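You operate a simulated robot arm through the tools that you are given. There is no shell and no other tool. Be economical: measure what you need, move in short steps, check, and stop when the job is done.

You run a simulated two-armed robot. Do the job below in one go: nothing can be reset, and whatever is moved stays where it is left.

JOB
Pick up the orange brush from the top of the grey cabinet with one hand, pass it to the other hand and put it on the middle left shelf of the corner rack. Press the left plus button two times. Put one of the wedges from the top of the blue table on the top of the small white table. Take the pink spool from the top of the blue table and put it on the top of the small white table. Fetch the purple pad from the top of the yellow bench and set it on the top of the boiler bench. Turn the black size dial to 61. Press the green spinner button three times. Put the white chalk from the top of the green bench on the top of the yellow bench and the blue chalk on the shelf of the blue table. Take the brass valve on the top of the green bench and put it away on the top of the boiler bench. Shut the lower cream drawer. Put the red bow from the top of the teal bench on the upper middle left shelf of the far side rack and the cream bow on the top of the press cabinet. The order is free. Set down upright: wedge, spool, pad, brass valve.

The check looks at the end state, three seconds after you hand in, the way a careful person would. Anything else that was tipped, shoved, dropped, spilled or broken makes it a failure.

ROBOT AND FRAMES
Two 7-joint arms with fingered hands on one trunk, on a base that drives. Base frame: it is fixed to the floor where the robot stands at the start and does not move with it; the origin is under the middle of the robot, x ahead of it, y to its left, z up. Readings come in m, rad, newtons and seconds.
The left shoulder is at the start at [0.042, 0.092, 1.084], the right one opposite. With the tool pointing down near the work surface each hand reaches from about 0.3 to 0.56 m from the robot's upright axis, wherever it stands, measured 20 degrees to its own side. Places, roughly: black size dial [-1.7, -6.7, 0.9]; brass valve (8x4x6 cm) [-3.8, -5.4, 0.9]; brush [0.5, 0.25, 0.75]; chalk [-3.75, -5.5, 1]; green spinner button [-3.7, -6, 0.7]; left plus button [-0.8, -3, 1]; lower cream drawer [-3.5, -5, 0.2]; middle left shelf of the corner rack [0.9, 1.6, 0.9]; pad [-0.75, -6.75, 1]; shelf of the blue table [-1.1, -5.1, 0.3]; spool [-1.25, -5.5, 0.75]; top of the boiler bench [0.3, -7, 0.8]; top of the press cabinet (27x20 cm) [-1.98, -0.46, 0.82]; top of the small white table [0, -3.4, 0.8]; top of the yellow bench [-1.4, -7, 0.9]; upper middle left shelf of the far side rack [-4.1, 0, 1.2]; wedge [-1, -4.75, 0.75]. Payload 2.1 kg a hand.
The TCP of each hand is the grasp point between the finger pads, 0.02 m short of the fingertips. In the tool frame z runs along the fingers and y along their closing line. The gripper opens to 0.068 m. The gripper's body begins 0.023 m behind the TCP. The gripper is a hand of 5 fingers: y runs from the thumb to the fingers, the wrist lies at [-0.01, -0.079, -0.131] in the tool frame, and closing takes about 1.5 s.
Orientation is that of the tool frame in the base frame, as a unit quaternion [x, y, z, w]. With the fingers straight down and the wrist toward the robot, the tool's x, y and z point along [0, 1, 0], [1, 0, 0] and [0, 0, -1] of the base frame.

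CONTROLS
- The arms move only by the tool servo_tool. It takes "left_deltas", "right_deltas" or both (then of equal length, played together; a hand with none holds still); each is a list of rows, each a list of 7 numbers: the turn, a rotation vector about the tool's x, y, z in units of 5 degrees (1.0 is 5 degrees), then the shift along the tool's x, y, z in units of 20 mm (1.0 is 20 mm), then the finger opening in mm, from 0 to 68. In form: [[rx, ry, rz, dx, dy, dz, jaw], ...]. A call has 1 to 12 rows; each row shifts and turns the commanded pose from where the row before left it, along the tool's axes as they then stand. A call with a number of a shift or a turn outside -1 to 1 is refused whole. A row lasts 0.2 s, in which the tool goes at most 0.05 m and 0.15 rad; a call with a longer step from one row to the next is refused whole, and so is a gripper value outside its range. Where a pose cannot be reached the arm comes as near as it can. A force on the tool above 40 N (or 10 N above the force at the start of the call, whichever is more), or a blocked arm, ends the call early, and 0.2 s more pass. Each finger travels about 0.153 m/s and halts on what it meets, pressing with about 31 N; the grip force reading is that of the motor and also rises with nothing between the fingers. The clock runs only during rows and for 0.2 s after the last one: add rows that do not move to give the fingers time. It gives the time, the measured TCP pose, the force on the tool (base axes), the opening and the grip force at its end, in the units of the frame above (readings bear some noise), with the torque about the TCP (base axes, N m) and any sound that the robot's microphone picked up.
- Cameras (640 x 400 px; columns grow to the right, rows downward): "scene" is now at [0.1252, 0.0204, 1.2488]; the picture's right is [0.25, -0.97, 0.00], its down [-0.54, -0.14, -0.83] and it looks along [0.81, 0.21, -0.55] (base axes); focal length 262 px, centre (320, 200). "left" rides on the left gripper at [-0.054, -0.058, -0.072] in its tool frame; the picture's right is [-0.57, -0.39, 0.73], its down [0.73, -0.64, 0.23] and it looks along [0.38, 0.66, 0.65] (tool axes); focal length 226 px, centre (320, 200). "right" rides on the right gripper at [0.054, -0.058, -0.072] in its tool frame; the picture's right is [-0.57, 0.39, -0.73], its down [-0.73, -0.64, 0.23] and it looks along [-0.38, 0.66, 0.65] (tool axes); focal length 226 px, centre (320, 200). There is no depth. A picture from a camera that has moved, and an enlarged one, comes with that camera's place and axes in the base frame and with its lens. The place of the scene camera against the robot may be out by one fixed shift of up to 0.012 m in any direction.
- camera(camera): a new picture of that camera. It takes no simulated time.
- move_column(by): slides the trunk up (or, below 0, down) by that many m; the arms and the scene camera ride with it, the base frame stays. It gives what a move gives, with no picture.
- steer(legs): drives the robot by 1 to 6 legs, each [ahead, left, turn to the left] in m, m and rad, along the robot's own axes; the way and the turn of a leg run together, so that a leg with both is an arc; at most 1.5 m and 3.142 rad a leg. The arms and the cameras ride along, it lands a little off, and it stops where it bumps. It gives what a move gives.
- preshape(shape, hand): the hand has 5 fingers and takes this shape, open, in about a second: jaw (thumb against the fingers, like two jaws); tri (thumb and two fingers); tip (a fingertip pinch); poke (one finger out to press); point (the index stretched); flat (the hand flat); cup (the hand cupped); fist (a fist). The gripper value then closes the fingers along that shape, each until it touches; the sizes above hold for jaw. It gives what a move gives, with no picture.
- aim_head(pan, tilt): turns the head with the scene camera to pan (to the left, within 1.501 rad either way) and tilt (down, from -0.506 to 1.204), counted from straight ahead of the robot. It gives what a move gives.
- enlarge(camera, box): a new picture of the part [left, top, right, bottom] of that camera's present view, enlarged. It takes no simulated time.
- job_done(): hands the job in; it is judged then, once.

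Go step by step. Nothing tells you exact positions but the pictures and the camera data: compare them with the known pose of the tool, close in by small moves and look again before you grip or let go. The budget is 556 turns and 356 pictures, counting those below and the enlarged ones. Unless the task says otherwise, let go and move clear before handing in, and close with one line.

The tools are called after "Call:" as a command line: name --argument value ..., lists and objects as JSON in quotes. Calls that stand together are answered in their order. servo_tool: Moves the arms, as the interface text tells. Its arguments: {"type":"object","properties":{"left_deltas":{"type":"array","items":{"type":"array","items":{"type":"number"}}},"right_deltas":{"type":"array","items":{"type":"array","items":{"type":"number"}}}},"required":[]} The other tools are called the same way: move_column (by) slides the trunk up or down; preshape (shape, hand) gives the hand a shape; steer (legs) drives the base; aim_head (pan, tilt) turns the head that bears the scene camera; camera (camera) takes a picture; enlarge (camera, box) takes an enlarged picture of a part of a camera's view; job_done () hands the job in.

At the start:

```text
t: 0.0
left_eef_pos: [0.3048, 0.2794, 1.0835]
left_ee_rot: [0.707, 0.707, 0.0, -0.001]
left_wrist_force: [-0.1, 0.1, 1.6]
left_torque: [-0.02, -0.01, -0.01]
left_grip_width: 0.0679
left_gripper_force: 0.1
left_shape: jaw
right_eef_pos: [0.4081, -0.0659, 1.0862]
right_ee_rot: [0.707, 0.707, 0.0, 0.0]
right_wrist_force: [0.7, -0.9, -0.7]
right_torque: [0.02, 0.01, 0.01]
right_grip_width: 0.0681
right_gripper_force: 0.0
right_shape: jaw
trunk travel left (down, up): [-0.325, 0.579]
robot x, y, heading: [-0.0006, -0.0024, -0.005]
head pan, tilt: [0.253, 0.586]
```

scene: 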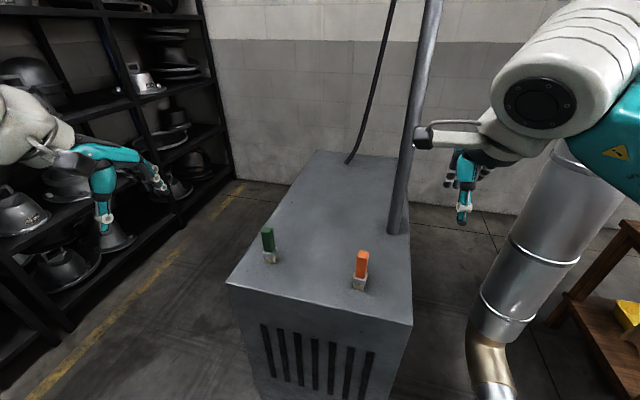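
right: 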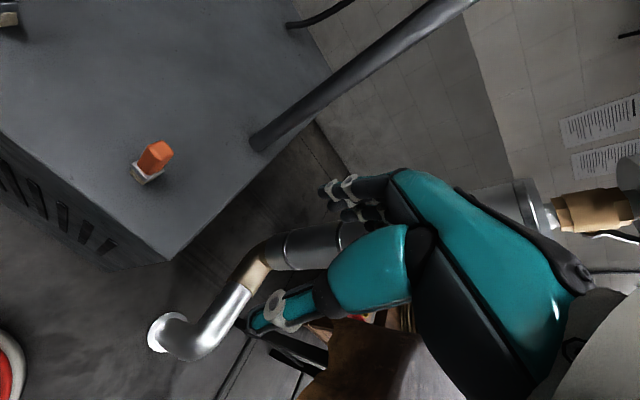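
left: 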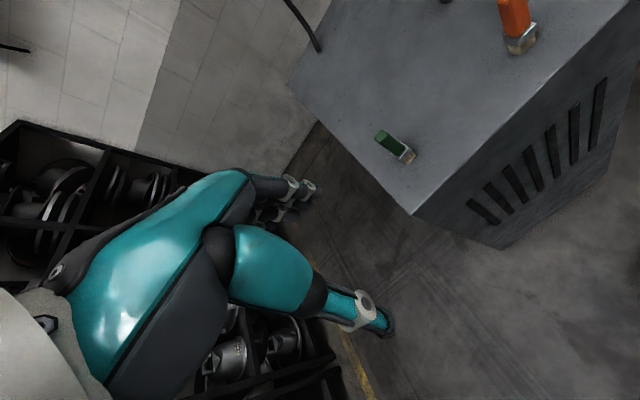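

The grey cabinet is ahead with an orange and a green brush on it. I put the orange one near [0.475, 0.03, 0.80] and look closer, then at the corner rack.

Call:
enlarge --camera "scene" --box '[220, 200, 420, 325]'

Call:
aim_head --pan 1.0 --tilt 0.35

Call:
camera --camera "scene"

```text
3.20 times, centred on (320, 262) of scene
camera zoom: at [0.1252, 0.0204, 1.2488], right [0.25, -0.97, 0.0], down [-0.54, -0.14, -0.83], along [0.81, 0.21, -0.55], focal length 838 px, centre (320, 0)
```

zoom: 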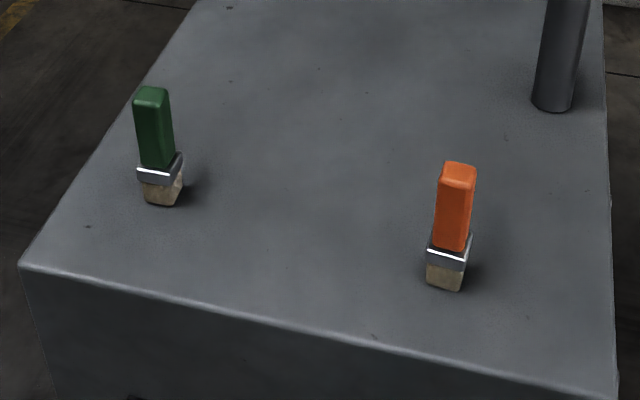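

```text
t: 1.1
left_eef_pos: [0.3055, 0.2799, 1.0833]
left_ee_rot: [0.706, 0.708, 0.0, -0.001]
left_wrist_force: [0.1, 0.3, -0.4]
left_torque: [0.0, 0.01, -0.02]
left_grip_width: 0.0674
left_gripper_force: 0.0
left_shape: jaw
right_eef_pos: [0.4086, -0.0675, 1.0857]
right_ee_rot: [0.707, 0.707, 0.0, 0.0]
right_wrist_force: [-0.7, 0.0, 0.5]
right_torque: [0.01, 0.0, 0.0]
right_grip_width: 0.0678
right_gripper_force: 0.1
right_shape: jaw
trunk travel left (down, up): [-0.325, 0.579]
robot x, y, heading: [0.0006, -0.0007, -0.001]
head pan, tilt: [1.0, 0.351]
```

```text
351 pictures are left
camera scene: at [0.0896, 0.0765, 1.2703], right [0.84, -0.54, 0.0], down [-0.19, -0.29, -0.94], along [0.51, 0.79, -0.34], focal length 262 px, centre (320, 200)
```

scene: 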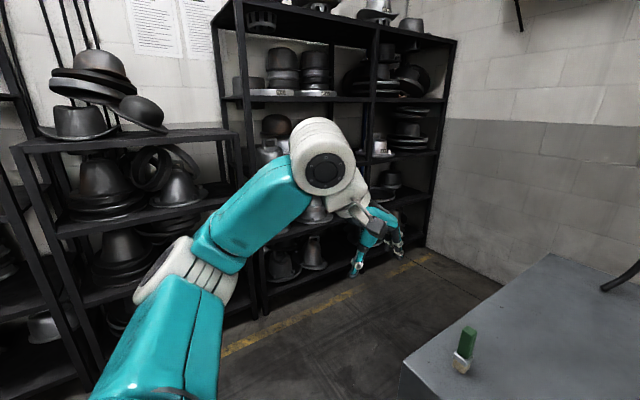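

The brush stands about 10 cm tall and 2.5 cm wide. I bring the right hand above it and look with the wrist camera.

Call:
servo_tool --right_deltas '[[0, 0, 0, 0.8, 0.5, 0.8, 68], [0, 0, 0, 0.8, 0.5, 0.8, 68], [0, 0, 0, 0.8, 0.5, 0.8, 68], [0, 0, 0, 0.8, 0.5, 0.8, 68], [0, 0, 0, 0.8, 0.5, 0.8, 68], [0, 0, 0, 0.8, 0.5, 0.8, 68], [0, 0, 0, 0, 0, 0, 68]]'

Call:
camera --camera "right"

```text
t: 2.7
left_eef_pos: [0.3051, 0.2808, 1.0824]
left_ee_rot: [0.707, 0.708, 0.0, 0.0]
left_wrist_force: [0.2, 0.2, -0.4]
left_torque: [0.02, 0.01, 0.0]
left_grip_width: 0.0676
left_gripper_force: 0.0
left_shape: jaw
right_eef_pos: [0.4704, 0.0305, 0.9868]
right_ee_rot: [0.707, 0.707, 0.0, 0.0]
right_wrist_force: [0.7, -1.0, 0.1]
right_torque: [0.01, -0.01, 0.01]
right_grip_width: 0.0676
right_gripper_force: 0.1
right_shape: jaw
trunk travel left (down, up): [-0.325, 0.579]
robot x, y, heading: [0.0004, 0.0038, 0.002]
head pan, tilt: [1.0, 0.351]
```

```text
350 pictures are left
camera right: at [0.4124, 0.0832, 1.0603], right [0.39, -0.57, 0.73], down [-0.64, -0.73, -0.23], along [0.66, -0.38, -0.65], focal length 226 px, centre (320, 200)
```

right: 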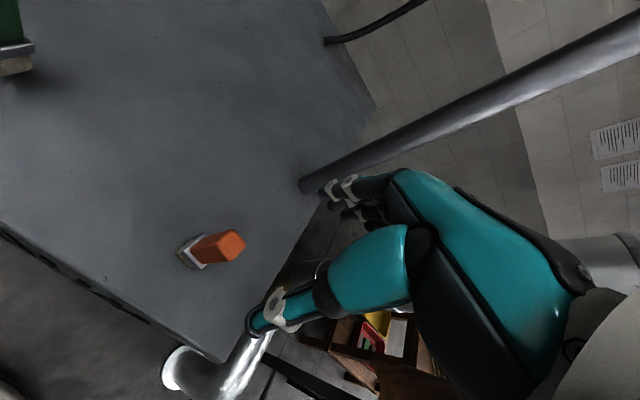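

The brush axis computes to [0.475, 0.032] with its top near 0.90. I lower the right hand over it and close.

Call:
servo_tool --right_deltas '[[0, 0, 0, 0.08, 0.23, 0.5, 68], [0, 0, 0, 0, 0, 0.8, 68], [0, 0, 0, 0, 0, 0.8, 68], [0, 0, 0, 0, 0, 0.8, 68], [0, 0, 0, 0, 0, 0.8, 68], [0, 0, 0, 0, 0, 0.7, 68], [0, 0, 0, 0, 0, 0.7, 68], [0, 0, 0, 0, 0, 0, 68]]'

Call:
camera --camera "right"

Call:
aim_head --pan 0.1 --tilt 0.7

Call:
camera --camera "scene"

```text
t: 4.5
left_eef_pos: [0.3062, 0.2803, 1.0836]
left_ee_rot: [0.707, 0.707, -0.001, 0.0]
left_wrist_force: [0.8, 0.3, 0.2]
left_torque: [0.01, 0.01, 0.02]
left_grip_width: 0.0676
left_gripper_force: 0.1
left_shape: jaw
right_eef_pos: [0.4742, 0.0313, 0.8864]
right_ee_rot: [0.708, 0.707, 0.0, 0.0]
right_wrist_force: [-0.5, 1.1, 0.0]
right_torque: [0.03, 0.01, -0.01]
right_grip_width: 0.0677
right_gripper_force: 0.0
right_shape: jaw
trunk travel left (down, up): [-0.325, 0.579]
robot x, y, heading: [-0.0007, 0.0009, 0.0]
head pan, tilt: [1.0, 0.351]
```

```text
349 pictures are left
camera right: at [0.4155, 0.0847, 0.9593], right [0.39, -0.57, 0.73], down [-0.64, -0.73, -0.23], along [0.66, -0.38, -0.65], focal length 226 px, centre (320, 200)
```

right: 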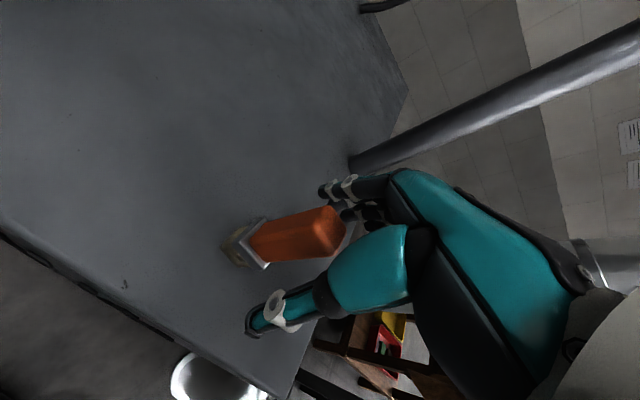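

```text
t: 5.7
left_eef_pos: [0.3059, 0.2786, 1.0833]
left_ee_rot: [0.707, 0.707, 0.0, 0.0]
left_wrist_force: [-0.8, -0.7, -0.1]
left_torque: [0.0, -0.01, -0.02]
left_grip_width: 0.0679
left_gripper_force: 0.1
left_shape: jaw
right_eef_pos: [0.4743, 0.0307, 0.887]
right_ee_rot: [0.708, 0.707, -0.001, 0.0]
right_wrist_force: [-0.8, 0.5, -0.2]
right_torque: [0.02, 0.0, -0.02]
right_grip_width: 0.0677
right_gripper_force: 0.1
right_shape: jaw
trunk travel left (down, up): [-0.325, 0.579]
robot x, y, heading: [-0.0011, -0.0031, 0.0]
head pan, tilt: [0.099, 0.7]
```

```text
348 pictures are left
camera scene: at [0.1238, 0.0068, 1.239], right [0.1, -0.99, 0.0], down [-0.64, -0.06, -0.76], along [0.76, 0.08, -0.64], focal length 262 px, centre (320, 200)
```

scene: 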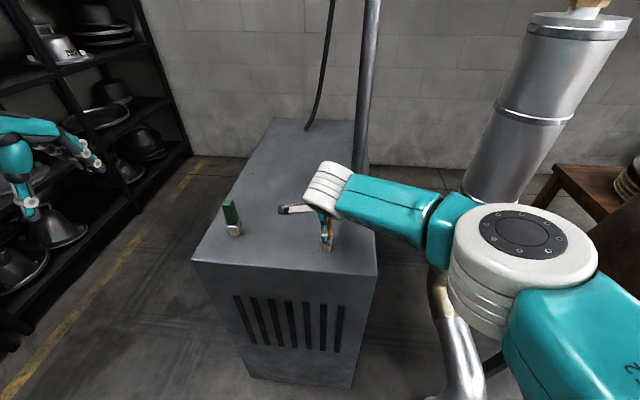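

The brush stands centred between the fingers. I close and lift a little.

Call:
servo_tool --right_deltas '[[0, 0, 0, 0, 0, 0, 0], [0, 0, 0, 0, 0, 0, 0], [0, 0, 0, 0, 0, 0, 0], [0, 0, 0, 0, 0, 0, 0], [0, 0, 0, 0, 0, 0, 0], [0, 0, 0, 0, 0, 0, 0], [0, 0, 0, 0, 0, 0, 0], [0, 0, 0, 0, 0, 0, 0], [0, 0, 0, 0, 0, -0.5, 0], [0, 0, 0, 0, 0, -1, 0], [0, 0, 0, 0, 0, -1, 0], [0, 0, 0, 0, 0, -1, 0]]'

Call:
camera --camera "right"

```text
t: 8.3
left_eef_pos: [0.3052, 0.2793, 1.0826]
left_ee_rot: [0.707, 0.707, 0.0, -0.001]
left_wrist_force: [0.3, -0.7, -0.4]
left_torque: [0.05, 0.0, 0.0]
left_grip_width: 0.0678
left_gripper_force: 0.0
left_shape: jaw
right_eef_pos: [0.4723, 0.0304, 0.9567]
right_ee_rot: [0.707, 0.707, 0.0, -0.001]
right_wrist_force: [0.6, 0.3, -0.5]
right_torque: [0.02, 0.03, 0.0]
right_grip_width: 0.0151
right_gripper_force: 31.1
right_shape: jaw
trunk travel left (down, up): [-0.325, 0.579]
robot x, y, heading: [-0.0005, -0.0001, -0.002]
head pan, tilt: [0.099, 0.7]
```

```text
347 pictures are left
camera right: at [0.4148, 0.084, 1.0295], right [0.39, -0.57, 0.73], down [-0.64, -0.73, -0.23], along [0.66, -0.38, -0.65], focal length 226 px, centre (320, 200)
```

right: 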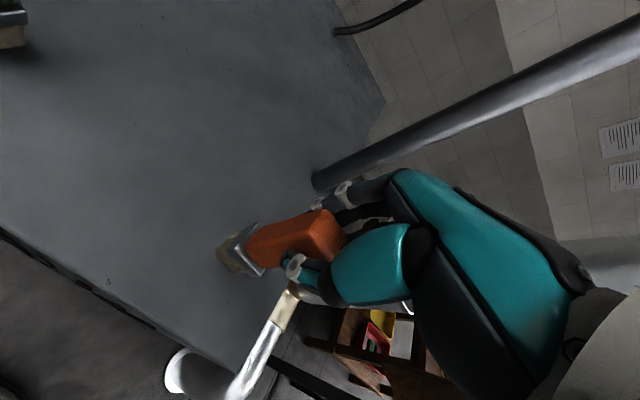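

Held (15 mm thick). I raise the brush and roll the left hand to point to the right for the hand-over.

Call:
servo_tool --left_deltas '[[0, -1, 0, 0, 0, 0, 68], [0, -1, 0, 0, 0, 0, 68], [0, -1, 0, 0, 0, 0, 68], [0, -1, 0, 0, 0, 0, 68], [0, -1, 0, 0, 0, 0, 68], [0, -1, 0, 0, 0, 0, 68], [0, -1, 0, 0, 0, 0, 68], [0, -1, 0, 0, 0, 0, 68], [0, -1, 0, 0, 0, 0, 68], [0, -1, 0, 0, 0, 0, 68], [0, -1, 0, 0, 0, 0, 68], [0, -1, 0, 0, 0, 0, 68]]' --right_deltas '[[0, 0, 0, 0, -0.2, -0.6, 0], [0, 0, 0, 0, -0.2, -0.6, 0], [0, 0, 0, 0, -0.2, -0.6, 0], [0, 0, 0, 0, -0.2, -0.6, 0], [0, 0, 0, 0, -0.2, -0.6, 0], [0, 0, 0, 0, -0.2, -0.6, 0], [0, 0, 0, 0, -0.2, -0.6, 0], [0, 0, 0, 0, -0.2, -0.6, 0], [0, 0, 0, 0, -0.2, -0.6, 0], [0, 0, 0, 0, -0.2, -0.6, 0], [0, 0, 0, 0, 0, 0, 0], [0, 0, 0, 0, 0, 0, 0]]'

Call:
servo_tool --left_deltas '[[0, -1, 0, 0, 0, 0, 68], [0, -1, 0, 0, 0, 0, 68], [0, -1, 0, 0, 0, 0, 68], [0, -1, 0, 0, 0, 0, 68], [0, -1, 0, 0, 0, 0, 68], [0, -1, 0, 0, 0, 0, 68], [0, 0, 0, 0, 0, 0, 68]]'

Call:
camera --camera "left"

Call:
camera --camera "scene"

```text
t: 10.9
left_eef_pos: [0.3062, 0.2783, 1.0831]
left_ee_rot: [0.612, 0.612, -0.354, 0.354]
left_wrist_force: [-0.4, -1.0, -0.4]
left_torque: [0.01, 0.03, -0.02]
left_grip_width: 0.0678
left_gripper_force: 0.0
left_shape: jaw
right_eef_pos: [0.4336, 0.0328, 1.0768]
right_ee_rot: [0.707, 0.707, 0.0, 0.0]
right_wrist_force: [1.2, -0.2, -0.3]
right_torque: [0.03, -0.02, 0.01]
right_grip_width: 0.0152
right_gripper_force: 31.3
right_shape: jaw
trunk travel left (down, up): [-0.325, 0.579]
robot x, y, heading: [0.0033, 0.0002, 0.002]
head pan, tilt: [0.099, 0.7]
```

```text
t: 12.5
left_eef_pos: [0.3049, 0.2787, 1.0832]
left_ee_rot: [-0.5, -0.5, 0.501, -0.5]
left_wrist_force: [-0.5, -0.1, 0.8]
left_torque: [0.0, 0.02, -0.03]
left_grip_width: 0.0679
left_gripper_force: 0.0
left_shape: jaw
right_eef_pos: [0.4343, 0.0311, 1.0772]
right_ee_rot: [0.707, 0.708, 0.0, 0.0]
right_wrist_force: [-0.2, 0.6, -1.0]
right_torque: [0.01, 0.01, -0.01]
right_grip_width: 0.0155
right_gripper_force: 31.1
right_shape: jaw
trunk travel left (down, up): [-0.325, 0.579]
robot x, y, heading: [0.0011, 0.0014, 0.004]
head pan, tilt: [0.099, 0.7]
```

```text
346 pictures are left
camera left: at [0.2457, 0.3498, 1.136], right [-0.39, -0.73, 0.57], down [-0.64, -0.23, -0.73], along [0.66, -0.65, -0.38], focal length 226 px, centre (320, 200)
```

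left: 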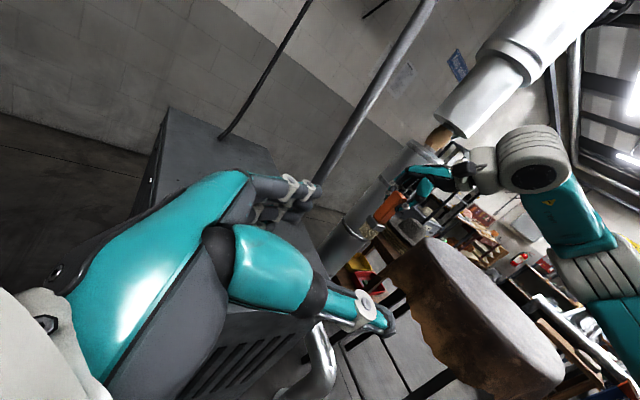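

```text
345 pictures are left
camera scene: at [0.1238, 0.0067, 1.2389], right [0.1, -1.0, 0.0], down [-0.64, -0.06, -0.76], along [0.76, 0.08, -0.64], focal length 262 px, centre (320, 200)
```

scene: 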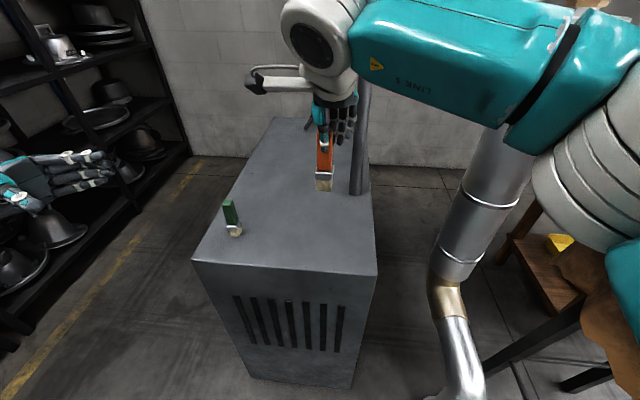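

Both arms obey well. I bring the left hand level with the lower half of the brush, short of it.

Call:
servo_tool --left_deltas '[[0, 0, 0, 0.34, 0.717, 0.75, 68], [0, 0, 0, 0.34, 0.717, 0.75, 68], [0, 0, 0, 0.34, 0.717, 0.75, 68], [0, 0, 0, 0.34, 0.717, 0.75, 68], [0, 0, 0, 0.34, 0.717, 0.75, 68], [0, 0, 0, 0.34, 0.717, 0.75, 68], [0, 0, 0, 0.34, 0.717, 0.75, 68], [0, 0, 0, 0.34, 0.717, 0.75, 68], [0, 0, 0, 0.34, 0.717, 0.75, 68], [0, 0, 0, 0, 0, 0, 68]]'

Call:
camera --camera "left"

Call:
camera --camera "right"

Call:
camera --camera "scene"

```text
t: 14.7
left_eef_pos: [0.4356, 0.1444, 1.0213]
left_ee_rot: [0.5, 0.5, -0.5, 0.5]
left_wrist_force: [-0.1, -1.1, -0.3]
left_torque: [0.01, 0.01, 0.02]
left_grip_width: 0.0679
left_gripper_force: 0.1
left_shape: jaw
right_eef_pos: [0.4337, 0.0319, 1.0772]
right_ee_rot: [0.707, 0.707, 0.001, 0.001]
right_wrist_force: [0.3, 0.5, 0.1]
right_torque: [-0.03, -0.01, -0.04]
right_grip_width: 0.0154
right_gripper_force: 31.5
right_shape: jaw
trunk travel left (down, up): [-0.325, 0.579]
robot x, y, heading: [0.001, 0.0021, -0.006]
head pan, tilt: [0.099, 0.7]
```

```text
344 pictures are left
camera left: at [0.3757, 0.2147, 1.075], right [-0.39, -0.73, 0.57], down [-0.64, -0.23, -0.73], along [0.66, -0.65, -0.38], focal length 226 px, centre (320, 200)
```

left: 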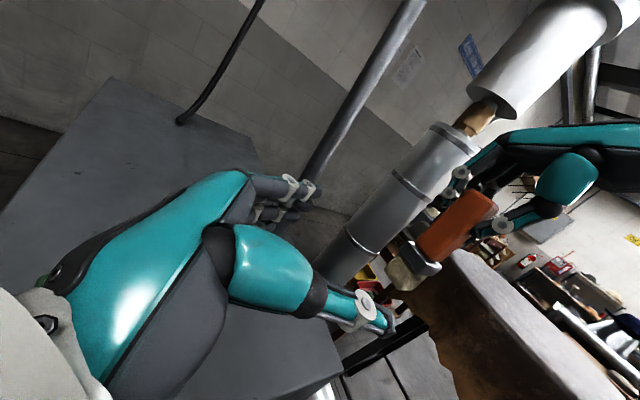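

```text
343 pictures are left
camera right: at [0.3763, 0.0852, 1.1502], right [0.39, -0.57, 0.73], down [-0.64, -0.73, -0.23], along [0.66, -0.38, -0.65], focal length 226 px, centre (320, 200)
```

right: 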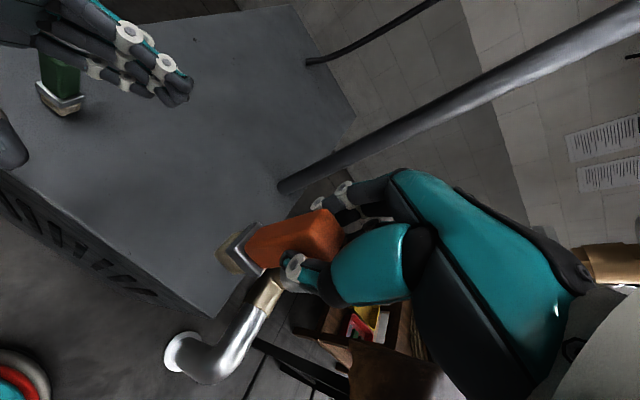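

```text
342 pictures are left
camera scene: at [0.1239, 0.0066, 1.2389], right [0.1, -1.0, 0.0], down [-0.64, -0.06, -0.76], along [0.76, 0.08, -0.64], focal length 262 px, centre (320, 200)
```

scene: 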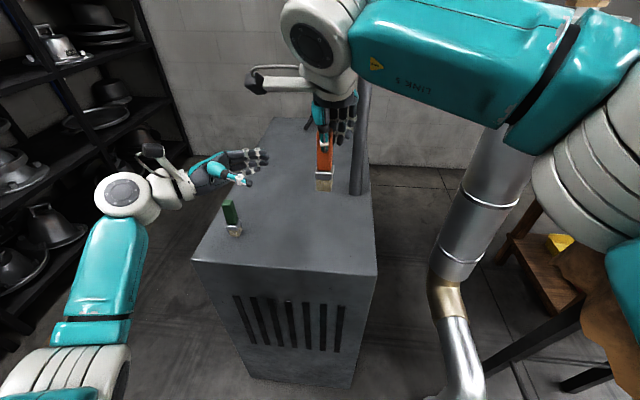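

Clearances look fine; I slide the left fingers around the brush's lower half.

Call:
servo_tool --left_deltas '[[0, 0, 0, 0, 0, 0.8, 68], [0, 0, 0, 0, 0, 0.8, 68], [0, 0, 0, 0, 0, 0.8, 68], [0, 0, 0, 0, 0, 0.8, 68], [0, 0, 0, 0, 0, 0.8, 68], [0, 0, 0, 0, 0, 0.8, 68], [0, 0, 0, 0, 0, 0.7, 68], [0, 0, 0, 0, 0, 0, 68]]'

Call:
camera --camera "left"

Call:
enlarge --camera "scene" --box '[200, 80, 440, 230]'

```text
t: 16.5
left_eef_pos: [0.4336, 0.035, 1.022]
left_ee_rot: [0.5, 0.5, -0.499, 0.5]
left_wrist_force: [-0.3, 0.9, -0.5]
left_torque: [0.0, 0.05, -0.01]
left_grip_width: 0.0677
left_gripper_force: 0.1
left_shape: jaw
right_eef_pos: [0.4353, 0.0313, 1.0772]
right_ee_rot: [0.708, 0.706, 0.0, 0.0]
right_wrist_force: [0.1, -0.6, -0.7]
right_torque: [0.01, -0.02, -0.03]
right_grip_width: 0.0153
right_gripper_force: 31.0
right_shape: jaw
trunk travel left (down, up): [-0.325, 0.579]
robot x, y, heading: [0.0018, -0.0001, 0.003]
head pan, tilt: [0.099, 0.7]
```

```text
341 pictures are left
camera left: at [0.375, 0.1051, 1.0748], right [-0.39, -0.73, 0.57], down [-0.64, -0.23, -0.73], along [0.66, -0.65, -0.38], focal length 226 px, centre (320, 200)
```

left: 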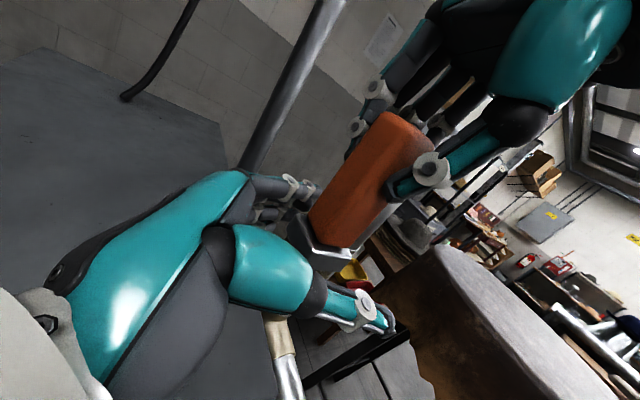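

```text
2.67 times, centred on (320, 155) of scene
camera zoom: at [0.1239, 0.0066, 1.2389], right [0.1, -1.0, 0.0], down [-0.64, -0.06, -0.76], along [0.76, 0.08, -0.64], focal length 698 px, centre (320, 320)
```

zoom: 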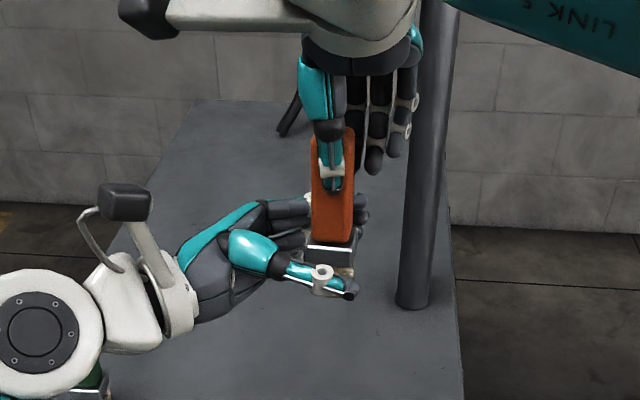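

The left fingers straddle the ferrule. I close the left hand, then open the right.

Call:
servo_tool --left_deltas '[[0, 0, 0, -0.3, 0, 0, 60], [0, 0, 0, 0, 0, 0, 0], [0, 0, 0, 0, 0, 0, 0], [0, 0, 0, 0, 0, 0, 0], [0, 0, 0, 0, 0, 0, 0], [0, 0, 0, 0, 0, 0, 0], [0, 0, 0, 0, 0, 0, 0], [0, 0, 0, 0, 0, 0, 0], [0, 0, 0, 0, 0, 0, 0], [0, 0, 0, 0, 0, 0, 0]]'

Call:
camera --camera "left"

```text
t: 18.7
left_eef_pos: [0.4336, 0.0345, 1.0271]
left_ee_rot: [0.501, 0.499, -0.5, 0.501]
left_wrist_force: [-2.0, -1.8, 1.0]
left_torque: [0.06, -0.06, -0.1]
left_grip_width: 0.0179
left_gripper_force: 30.7
left_shape: jaw
right_eef_pos: [0.4351, 0.0323, 1.0773]
right_ee_rot: [0.707, 0.707, -0.001, 0.0]
right_wrist_force: [2.0, 1.2, -1.3]
right_torque: [0.05, -0.02, 0.09]
right_grip_width: 0.0164
right_gripper_force: 31.0
right_shape: jaw
trunk travel left (down, up): [-0.325, 0.579]
robot x, y, heading: [0.005, 0.0014, 0.001]
head pan, tilt: [0.099, 0.7]
```

```text
339 pictures are left
camera left: at [0.3746, 0.1052, 1.0811], right [-0.39, -0.73, 0.57], down [-0.64, -0.23, -0.73], along [0.66, -0.65, -0.38], focal length 226 px, centre (320, 200)
```

left: 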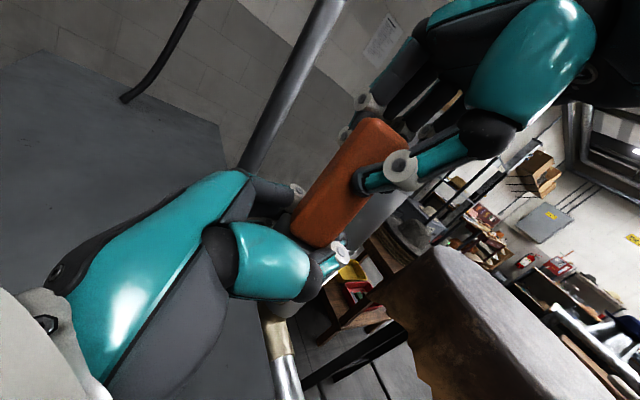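

Both hands hold it. I open the right hand and lift it away, then swing it back to its side.

Call:
servo_tool --right_deltas '[[0, 0, 0, 0, 0, 0, 30], [0, 0, 0, 0, 0, 0, 68], [0, 0, 0, 0, 0, 0, 68], [0, 0, 0, 0, 0, 0, 68], [0, 0, 0, 0, 0, -0.5, 68], [0, 0, 0, 0, 0, -1, 68], [0, 0, 0, 0, 0, -1, 68], [0, 0, 0, -1, 0, -0.5, 68], [0, 0, 0, -1, 0, 0, 68], [0, 0, 0, -1, -0.5, 0, 68], [0, 0, 0, -1, -0.5, 0, 68], [0, 0, 0, -1, 0, 0, 68]]' --left_deltas '[[0, 0, 0, 0, 0, 0, 0], [0, 0, 0, 0, 0, 0, 0], [0, 0, 0, 0, 0, 0, 0], [0, 0, 0, 0, 0, 0, 0], [0, 0, 0, 0, 0, 0, 0], [0, 0, 0, 0, 0, 0, 0], [0, 0, 0, 0, 0, 0, 0], [0, 0, 0, 0, 0, 0, 0], [0, 0, 0, 0, 0, 0, 0], [0, 0, 0, 0, 0, 0, 0], [0, 0, 0, 0, 0, 0, 0], [0, 0, 0, 0, 0, 0, 0]]'

Call:
camera --camera "left"

Call:
aim_head --pan 1.2 --tilt 0.3

Call:
camera --camera "scene"

```text
t: 21.3
left_eef_pos: [0.4352, 0.0342, 1.0276]
left_ee_rot: [-0.5, -0.5, 0.5, -0.5]
left_wrist_force: [-0.3, 0.4, 0.1]
left_torque: [0.02, 0.0, 0.04]
left_grip_width: 0.0183
left_gripper_force: 30.7
left_shape: jaw
right_eef_pos: [0.4136, -0.069, 1.1373]
right_ee_rot: [0.707, 0.707, 0.0, 0.0]
right_wrist_force: [-0.6, 0.6, 0.0]
right_torque: [0.01, 0.03, 0.01]
right_grip_width: 0.0678
right_gripper_force: 0.1
right_shape: jaw
trunk travel left (down, up): [-0.325, 0.579]
robot x, y, heading: [0.0002, 0.0023, 0.002]
head pan, tilt: [0.099, 0.7]
```

```text
338 pictures are left
camera left: at [0.3746, 0.1052, 1.0811], right [-0.39, -0.73, 0.57], down [-0.64, -0.23, -0.73], along [0.66, -0.65, -0.38], focal length 226 px, centre (320, 200)
```

left: 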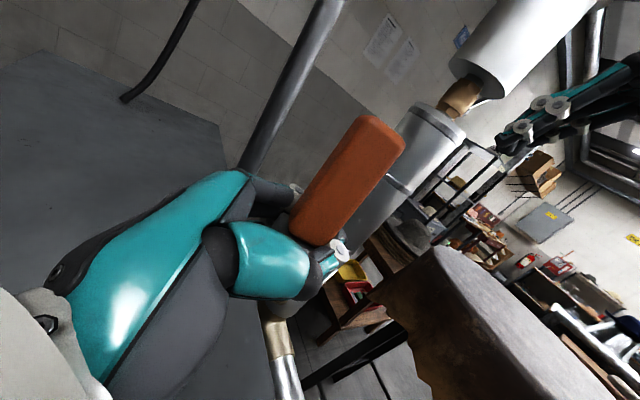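

```text
t: 22.6
left_eef_pos: [0.4341, 0.0358, 1.0269]
left_ee_rot: [0.5, 0.5, -0.5, 0.5]
left_wrist_force: [-0.4, -0.9, 0.4]
left_torque: [0.0, 0.01, 0.0]
left_grip_width: 0.018
left_gripper_force: 31.8
left_shape: jaw
right_eef_pos: [0.4138, -0.069, 1.1379]
right_ee_rot: [0.707, 0.707, 0.0, 0.0]
right_wrist_force: [-0.2, 0.7, -0.2]
right_torque: [-0.01, 0.0, 0.01]
right_grip_width: 0.0676
right_gripper_force: 0.0
right_shape: jaw
trunk travel left (down, up): [-0.325, 0.579]
robot x, y, heading: [-0.0069, -0.001, -0.0]
head pan, tilt: [1.201, 0.3]
```

```text
337 pictures are left
camera scene: at [0.0731, 0.0851, 1.275], right [0.93, -0.36, 0.0], down [-0.11, -0.28, -0.96], along [0.35, 0.89, -0.3], focal length 262 px, centre (320, 200)
```

scene: 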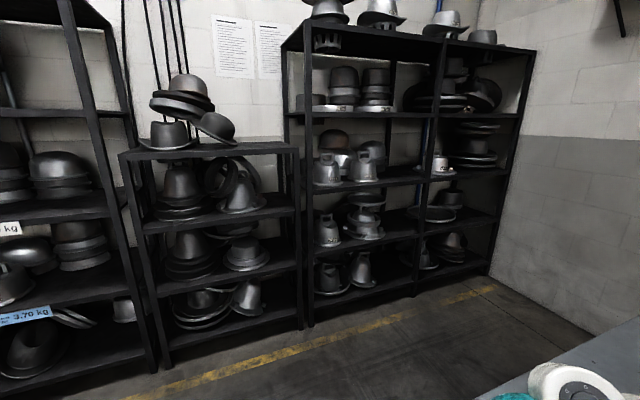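

The brush is in the left hand. The corner rack's left bay spans about x 0.53–1.35 with its front at y≈1.38; I turn to face it and approach.

Call:
steer --legs '[[0, 0, 1.571], [0.6, 0, 0], [0, -0.75, 0]]'

Call:
aim_head --pan 0.0 --tilt 0.5

Call:
camera --camera "scene"

Call:
camera --camera "left"

```text
t: 33.6
left_eef_pos: [0.7392, 1.036, 1.0284]
left_ee_rot: [0.004, 0.708, -0.004, 0.707]
left_wrist_force: [0.0, -0.4, 0.5]
left_torque: [0.04, 0.0, -0.02]
left_grip_width: 0.0184
left_gripper_force: 31.4
left_shape: jaw
right_eef_pos: [0.8433, 1.0151, 1.1379]
right_ee_rot: [0.006, 1.0, 0.0, 0.0]
right_wrist_force: [-0.1, 0.5, 0.2]
right_torque: [0.0, 0.02, 0.0]
right_grip_width: 0.0678
right_gripper_force: 0.0
right_shape: jaw
trunk travel left (down, up): [-0.325, 0.579]
robot x, y, heading: [0.7655, 0.6059, 1.567]
head pan, tilt: [1.201, 0.3]
```

```text
t: 35.0
left_eef_pos: [0.7397, 1.0364, 1.028]
left_ee_rot: [0.004, 0.707, -0.003, 0.707]
left_wrist_force: [0.4, 0.1, -0.5]
left_torque: [-0.01, 0.02, 0.0]
left_grip_width: 0.0182
left_gripper_force: 30.6
left_shape: jaw
right_eef_pos: [0.8454, 1.0148, 1.1374]
right_ee_rot: [0.006, 1.0, 0.0, 0.0]
right_wrist_force: [0.2, -0.4, -0.3]
right_torque: [0.0, 0.03, 0.0]
right_grip_width: 0.0678
right_gripper_force: 0.0
right_shape: jaw
trunk travel left (down, up): [-0.325, 0.579]
robot x, y, heading: [0.7665, 0.5985, 1.559]
head pan, tilt: [0.0, 0.499]
```

```text
336 pictures are left
camera scene: at [0.7704, 0.7309, 1.2567], right [1.0, -0.01, 0.0], down [0.0, -0.48, -0.88], along [0.01, 0.88, -0.48], focal length 262 px, centre (320, 200)
```

scene: 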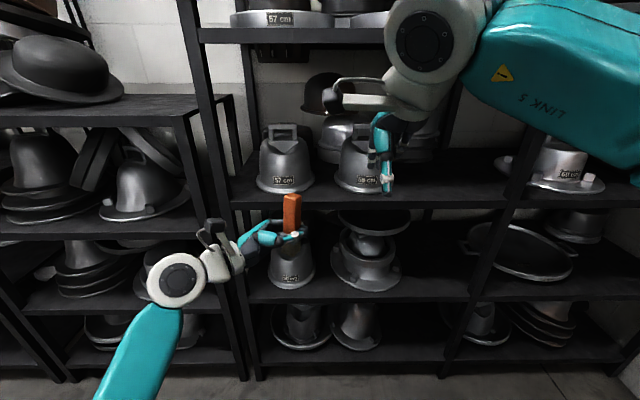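

```text
335 pictures are left
camera left: at [0.6657, 0.9773, 1.0811], right [0.72, -0.39, 0.57], down [0.22, -0.64, -0.73], along [0.65, 0.66, -0.38], focal length 226 px, centre (320, 200)
```

left: 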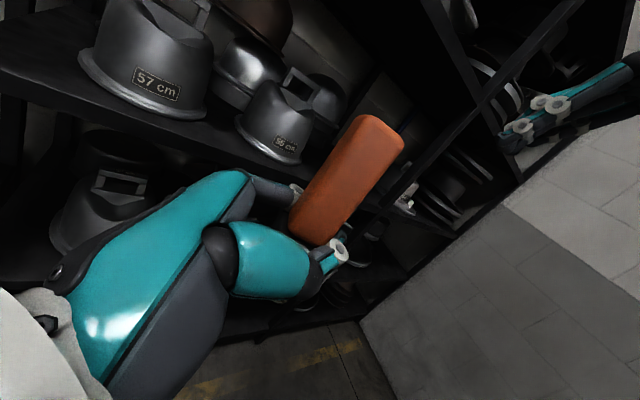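

The middle shelf surface is at about z 0.90, with free space near x 1.13 between the bowls and the centre post. I retract the right arm and turn the left hand to point forward.

Call:
servo_tool --left_deltas '[[-1, 0, 0, 0, 0, 0, 0], [-1, 0, 0, 0, 0, 0, 0], [-1, 0, 0, 0, 0, 0, 0], [-1, 0, 0, 0, 0, 0, 0], [-1, 0, 0, 0, 0, 0, 0], [-1, 0, 0, 0, 0, 0, 0], [-1, 0, 0, 0, 0, 0, 0], [-1, 0, 0, 0, 0, 0, 0], [-1, 0, 0, 0, 0, 0, 0], [-1, 0, 0, 0, 0, 0, 0], [-1, 0, 0, 0, 0, 0, 0], [-1, 0, 0, 0, 0, 0, 0]]' --right_deltas '[[0, 0, 0, -0.6, -0.5, 0, 68], [0, 0, 0, -0.6, -0.5, 0, 68], [0, 0, 0, -0.6, -0.5, 0, 68], [0, 0, 0, -0.6, -0.5, 0, 68], [0, 0, 0, -0.6, -0.5, 0, 68], [0, 0, 0, -0.6, -0.5, 0, 68], [0, 0, 0, -0.6, -0.5, 0, 68], [0, 0, 0, -0.6, -0.5, 0, 68], [0, 0, 0, -0.6, -0.5, 0, 68], [0, 0, 0, -0.6, -0.5, 0, 68], [0, 0, 0, -0.6, -0.5, 0, 68], [0, 0, 0, -0.6, -0.5, 0, 68]]'

Call:
servo_tool --left_deltas '[[-1, 0, 0, 0, 0, 0, 0], [-1, 0, 0, 0, 0, 0, 0], [-1, 0, 0, 0, 0, 0, 0], [-1, 0, 0, 0, 0, 0, 0], [-1, 0, 0, 0, 0, 0, 0], [-1, 0, 0, 0, 0, 0, 0], [0, 0, 0, 0, 0, 0, 0]]'

Call:
steer --legs '[[0.15, 0, 0], [0, -0.42, 0]]'

Call:
camera --camera "scene"

Call:
camera --camera "left"

```text
t: 37.6
left_eef_pos: [0.7268, 1.04, 1.0401]
left_ee_rot: [-0.332, 0.619, 0.384, 0.6]
left_wrist_force: [0.3, 0.8, -1.2]
left_torque: [0.04, 0.02, -0.02]
left_grip_width: 0.018
left_gripper_force: 30.7
left_shape: jaw
right_eef_pos: [0.9872, 0.8942, 1.1361]
right_ee_rot: [0.005, 1.0, 0.0, 0.0]
right_wrist_force: [0.3, 0.0, 0.4]
right_torque: [0.03, 0.01, 0.05]
right_grip_width: 0.0677
right_gripper_force: 0.0
right_shape: jaw
trunk travel left (down, up): [-0.325, 0.579]
robot x, y, heading: [0.7697, 0.5997, 1.565]
head pan, tilt: [0.0, 0.499]
```

```text
t: 39.2
left_eef_pos: [0.7356, 1.0374, 1.026]
left_ee_rot: [-0.496, 0.503, 0.502, 0.499]
left_wrist_force: [-0.6, 0.2, -1.0]
left_torque: [-0.02, 0.03, 0.01]
left_grip_width: 0.0174
left_gripper_force: 30.7
left_shape: jaw
right_eef_pos: [0.9868, 0.8927, 1.1376]
right_ee_rot: [0.005, 1.0, 0.0, 0.0]
right_wrist_force: [0.5, 0.0, 0.0]
right_torque: [0.01, -0.01, 0.01]
right_grip_width: 0.0676
right_gripper_force: 0.0
right_shape: jaw
trunk travel left (down, up): [-0.325, 0.579]
robot x, y, heading: [0.7724, 0.6046, 1.563]
head pan, tilt: [0.0, 0.499]
```

```text
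t: 42.8
left_eef_pos: [1.1572, 1.1792, 1.0271]
left_ee_rot: [-0.495, 0.504, 0.501, 0.5]
left_wrist_force: [-0.7, 0.2, 0.0]
left_torque: [0.01, -0.02, -0.01]
left_grip_width: 0.0171
left_gripper_force: 31.9
left_shape: jaw
right_eef_pos: [1.4076, 1.0344, 1.1361]
right_ee_rot: [0.007, 1.0, 0.0, 0.0]
right_wrist_force: [-0.2, -0.5, 0.2]
right_torque: [-0.04, -0.01, -0.01]
right_grip_width: 0.0679
right_gripper_force: 0.1
right_shape: jaw
trunk travel left (down, up): [-0.325, 0.579]
robot x, y, heading: [1.1928, 0.7448, 1.554]
head pan, tilt: [0.0, 0.499]
```

```text
334 pictures are left
camera scene: at [1.1903, 0.8732, 1.2567], right [1.0, -0.01, 0.0], down [-0.01, -0.48, -0.88], along [0.01, 0.88, -0.48], focal length 262 px, centre (320, 200)
```

scene: 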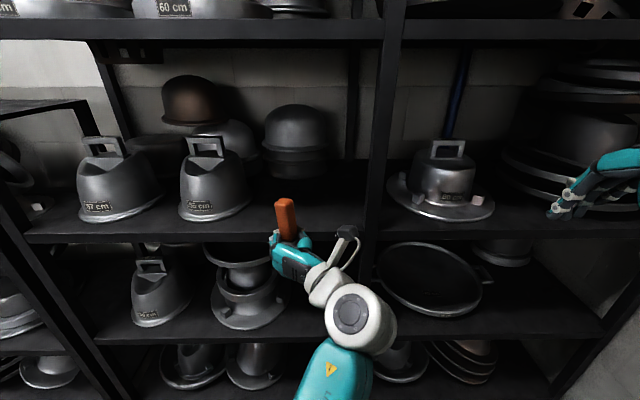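

```text
333 pictures are left
camera left: at [1.2141, 1.1056, 1.0799], right [0.4, 0.72, 0.56], down [0.64, 0.23, -0.74], along [-0.66, 0.65, -0.37], focal length 226 px, centre (320, 200)
```

left: 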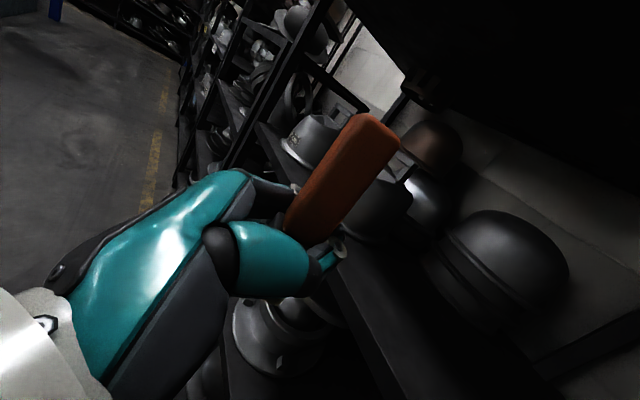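

The gap between the bowl and the post is wide. I drive in 0.2 m and then look before lowering.

Call:
steer --legs '[[0.2, 0.03, 0]]'

Call:
servo_tool --left_deltas '[[0, 0, 0, 0, 0, 0.8, 0], [0, 0, 0, 0, 0, 0.8, 0], [0, 0, 0, 0, 0, 0.8, 0], [0, 0, 0, 0, 0, 0.8, 0], [0, 0, 0, 0.8, 0, 0, 0], [0, 0, 0, 0.8, 0, 0, 0], [0, 0, 0, 0.8, 0, 0, 0], [0, 0, 0, 0.7, 0, 0, 0], [0, 0, 0, 0, 0, 0, 0]]'

Call:
camera --camera "scene"

Call:
camera --camera "left"

```text
t: 44.4
left_eef_pos: [1.1273, 1.3786, 1.0271]
left_ee_rot: [-0.495, 0.504, 0.503, 0.498]
left_wrist_force: [-0.2, 0.5, -0.8]
left_torque: [0.0, -0.01, 0.0]
left_grip_width: 0.017
left_gripper_force: 31.9
left_shape: jaw
right_eef_pos: [1.3788, 1.2334, 1.1364]
right_ee_rot: [0.006, 1.0, 0.0, -0.001]
right_wrist_force: [-0.1, 0.1, 0.0]
right_torque: [0.01, -0.02, 0.02]
right_grip_width: 0.0679
right_gripper_force: 0.1
right_shape: jaw
trunk travel left (down, up): [-0.325, 0.579]
robot x, y, heading: [1.1631, 0.9426, 1.562]
head pan, tilt: [0.0, 0.499]
```

```text
t: 46.4
left_eef_pos: [1.1269, 1.4421, 0.9652]
left_ee_rot: [-0.496, 0.503, 0.503, 0.498]
left_wrist_force: [1.4, 0.1, -0.4]
left_torque: [0.0, -0.03, -0.01]
left_grip_width: 0.0167
left_gripper_force: 31.3
left_shape: jaw
right_eef_pos: [1.3782, 1.2354, 1.136]
right_ee_rot: [0.006, 1.0, 0.0, 0.0]
right_wrist_force: [1.0, 0.6, -0.7]
right_torque: [-0.01, -0.02, -0.01]
right_grip_width: 0.0678
right_gripper_force: 0.0
right_shape: jaw
trunk travel left (down, up): [-0.325, 0.579]
robot x, y, heading: [1.1615, 0.9427, 1.563]
head pan, tilt: [0.0, 0.499]
```

```text
332 pictures are left
camera scene: at [1.1624, 1.0722, 1.2567], right [1.0, -0.01, 0.0], down [-0.01, -0.48, -0.88], along [0.01, 0.88, -0.48], focal length 262 px, centre (320, 200)
```

scene: 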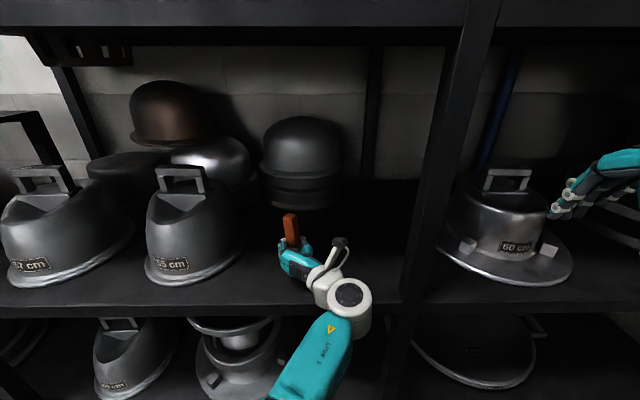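

```text
331 pictures are left
camera left: at [1.1847, 1.3689, 1.0168], right [0.4, 0.72, 0.56], down [0.63, 0.23, -0.74], along [-0.67, 0.65, -0.37], focal length 226 px, centre (320, 200)
```

left: 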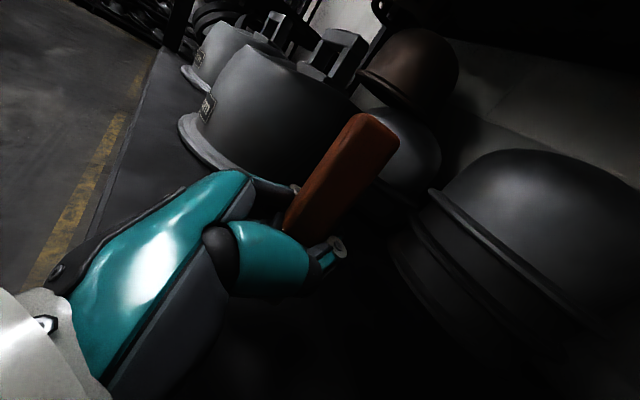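

Now 5 cm inside the shelf edge, I lower until contact.

Call:
servo_tool --left_deltas '[[0, 0, 0, 0.3, 0, 0.3, 0], [0, 0, 0, 0.5, 0, 0, 0], [0, 0, 0, 0.5, 0, 0, 0], [0, 0, 0, 0.2, 0, 0, 0], [0, 0, 0, 0, 0, 0, 0]]'

Call:
camera --camera "left"

Call:
enlarge --camera "scene" --box '[240, 180, 400, 280]'

```text
t: 47.5
left_eef_pos: [1.1231, 1.4413, 0.9556]
left_ee_rot: [-0.495, 0.504, 0.503, 0.497]
left_wrist_force: [0.1, 0.3, 0.0]
left_torque: [-0.03, -0.01, -0.06]
left_grip_width: 0.0168
left_gripper_force: 30.8
left_shape: jaw
left hand out of reach, approached as far as the arm can: row 1, 2, 3, 4
right_eef_pos: [1.3792, 1.2338, 1.1372]
right_ee_rot: [0.006, 1.0, 0.0, 0.0]
right_wrist_force: [0.6, 0.1, -0.2]
right_torque: [-0.01, 0.01, 0.02]
right_grip_width: 0.0678
right_gripper_force: 0.1
right_shape: jaw
trunk travel left (down, up): [-0.325, 0.579]
robot x, y, heading: [1.1622, 0.9424, 1.562]
head pan, tilt: [0.0, 0.499]
```

```text
330 pictures are left
camera left: at [1.1799, 1.3677, 1.0082], right [0.4, 0.73, 0.56], down [0.63, 0.23, -0.74], along [-0.67, 0.65, -0.37], focal length 226 px, centre (320, 200)
```

left: 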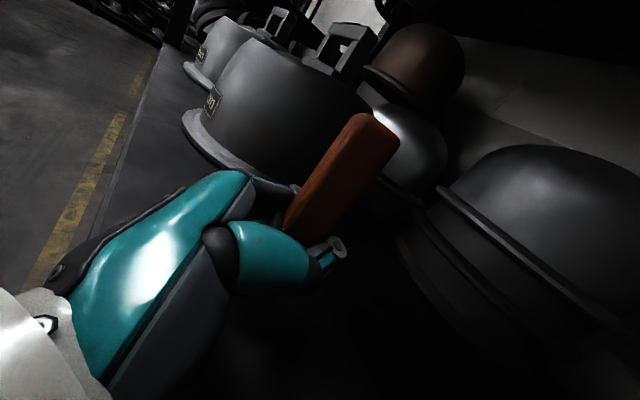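

```text
4.00 times, centred on (320, 230) of scene
camera zoom: at [1.1624, 1.0722, 1.2567], right [1.0, -0.01, 0.0], down [-0.01, -0.48, -0.88], along [0.01, 0.88, -0.48], focal length 1048 px, centre (320, 80)
```

zoom: 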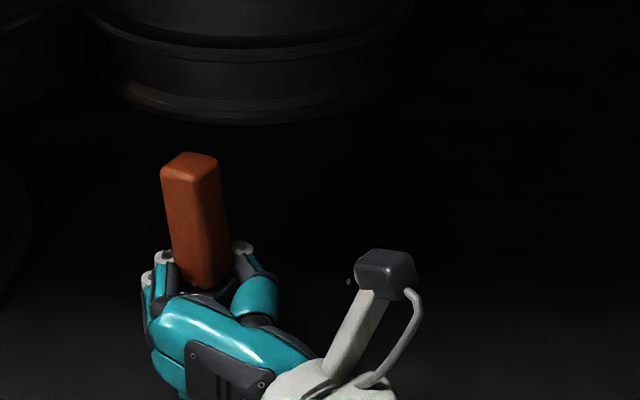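

The arm is at its reach limit, so I lower with the trunk instead.

Call:
move_column --by -0.02

Call:
move_column --by -0.005

Call:
camera --camera "left"

```text
t: 48.2
left_eef_pos: [1.1225, 1.4425, 0.9362]
left_ee_rot: [-0.495, 0.504, 0.503, 0.498]
left_wrist_force: [-0.4, 0.8, 4.8]
left_torque: [-0.11, 0.09, -0.02]
left_grip_width: 0.0166
left_gripper_force: 30.9
left_shape: jaw
right_eef_pos: [1.3784, 1.2342, 1.1172]
right_ee_rot: [0.005, 1.0, -0.001, 0.0]
right_wrist_force: [0.4, -0.7, -0.5]
right_torque: [0.0, 0.0, -0.01]
right_grip_width: 0.0679
right_gripper_force: 0.2
right_shape: jaw
trunk travel left (down, up): [-0.305, 0.599]
robot x, y, heading: [1.1601, 0.9469, 1.558]
head pan, tilt: [0.0, 0.499]
```

```text
t: 48.9
left_eef_pos: [1.1222, 1.4409, 0.9371]
left_ee_rot: [-0.491, 0.5, 0.507, 0.501]
left_wrist_force: [-0.2, -2.5, 13.9]
left_torque: [-0.45, 0.13, 0.04]
left_grip_width: 0.0165
left_gripper_force: 31.2
left_shape: jaw
right_eef_pos: [1.378, 1.2329, 1.1127]
right_ee_rot: [0.005, 1.0, 0.0, -0.001]
right_wrist_force: [-0.6, -0.2, 0.1]
right_torque: [-0.01, -0.01, -0.01]
right_grip_width: 0.0675
right_gripper_force: 0.1
right_shape: jaw
trunk travel left (down, up): [-0.3, 0.603]
robot x, y, heading: [1.1613, 0.9413, 1.562]
head pan, tilt: [0.0, 0.499]
stopped: the force on the tool passed its limit at 42 N (the readings are from after the stop); the commanded pose is now the measured one
```

```text
328 pictures are left
camera left: at [1.1801, 1.3664, 0.9873], right [0.4, 0.72, 0.57], down [0.63, 0.24, -0.74], along [-0.67, 0.65, -0.36], focal length 226 px, centre (320, 200)
```

left: 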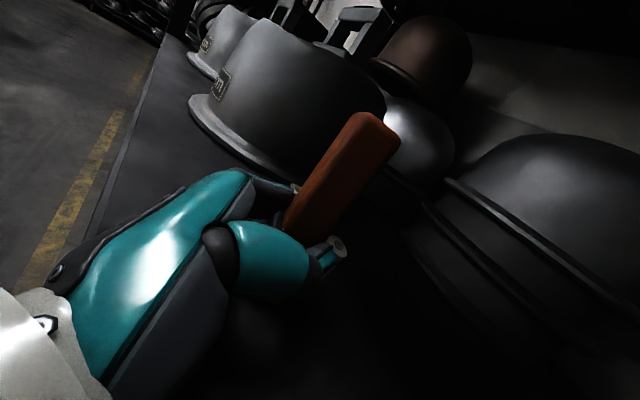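

Contact felt. I relieve the pressure slightly and open slowly.

Call:
move_column --by 0.004

Call:
servo_tool --left_deltas '[[0, 0, 0, 0, 0, 0, 22], [0, 0, 0, 0, 0, 0, 28], [0, 0, 0, 0, 0, 0, 40], [0, 0, 0, 0, 0, 0, 60], [0, 0, 0, 0, 0, 0, 68], [0, 0, 0, 0, 0, 0, 68], [0, 0, 0, 0, 0, 0, 68]]'

Call:
camera --camera "left"

```text
t: 49.5
left_eef_pos: [1.1219, 1.4421, 0.9373]
left_ee_rot: [-0.492, 0.502, 0.506, 0.499]
left_wrist_force: [-0.9, -1.0, -0.5]
left_torque: [-0.03, 0.05, 0.05]
left_grip_width: 0.0164
left_gripper_force: 31.2
left_shape: jaw
right_eef_pos: [1.379, 1.2337, 1.1154]
right_ee_rot: [0.006, 1.0, 0.0, 0.0]
right_wrist_force: [0.7, 0.6, 0.1]
right_torque: [0.03, 0.0, -0.02]
right_grip_width: 0.0681
right_gripper_force: 0.0
right_shape: jaw
trunk travel left (down, up): [-0.304, 0.599]
robot x, y, heading: [1.1634, 0.9452, 1.562]
head pan, tilt: [0.0, 0.499]
```

```text
t: 51.0
left_eef_pos: [1.1228, 1.442, 0.9386]
left_ee_rot: [-0.491, 0.503, 0.506, 0.499]
left_wrist_force: [0.1, 0.5, -0.6]
left_torque: [-0.03, 0.03, 0.0]
left_grip_width: 0.068
left_gripper_force: 0.1
left_shape: jaw
right_eef_pos: [1.3794, 1.2339, 1.1155]
right_ee_rot: [0.004, 1.0, 0.001, 0.0]
right_wrist_force: [0.3, -0.4, 0.4]
right_torque: [0.0, 0.0, 0.01]
right_grip_width: 0.0679
right_gripper_force: 0.1
right_shape: jaw
trunk travel left (down, up): [-0.304, 0.599]
robot x, y, heading: [1.1628, 0.9408, 1.56]
head pan, tilt: [0.0, 0.499]
```

```text
327 pictures are left
camera left: at [1.1799, 1.3676, 0.9899], right [0.4, 0.72, 0.57], down [0.63, 0.23, -0.74], along [-0.67, 0.65, -0.36], focal length 226 px, centre (320, 200)
```

left: 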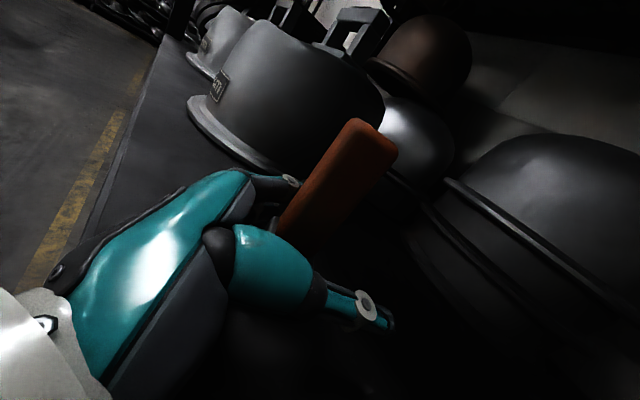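

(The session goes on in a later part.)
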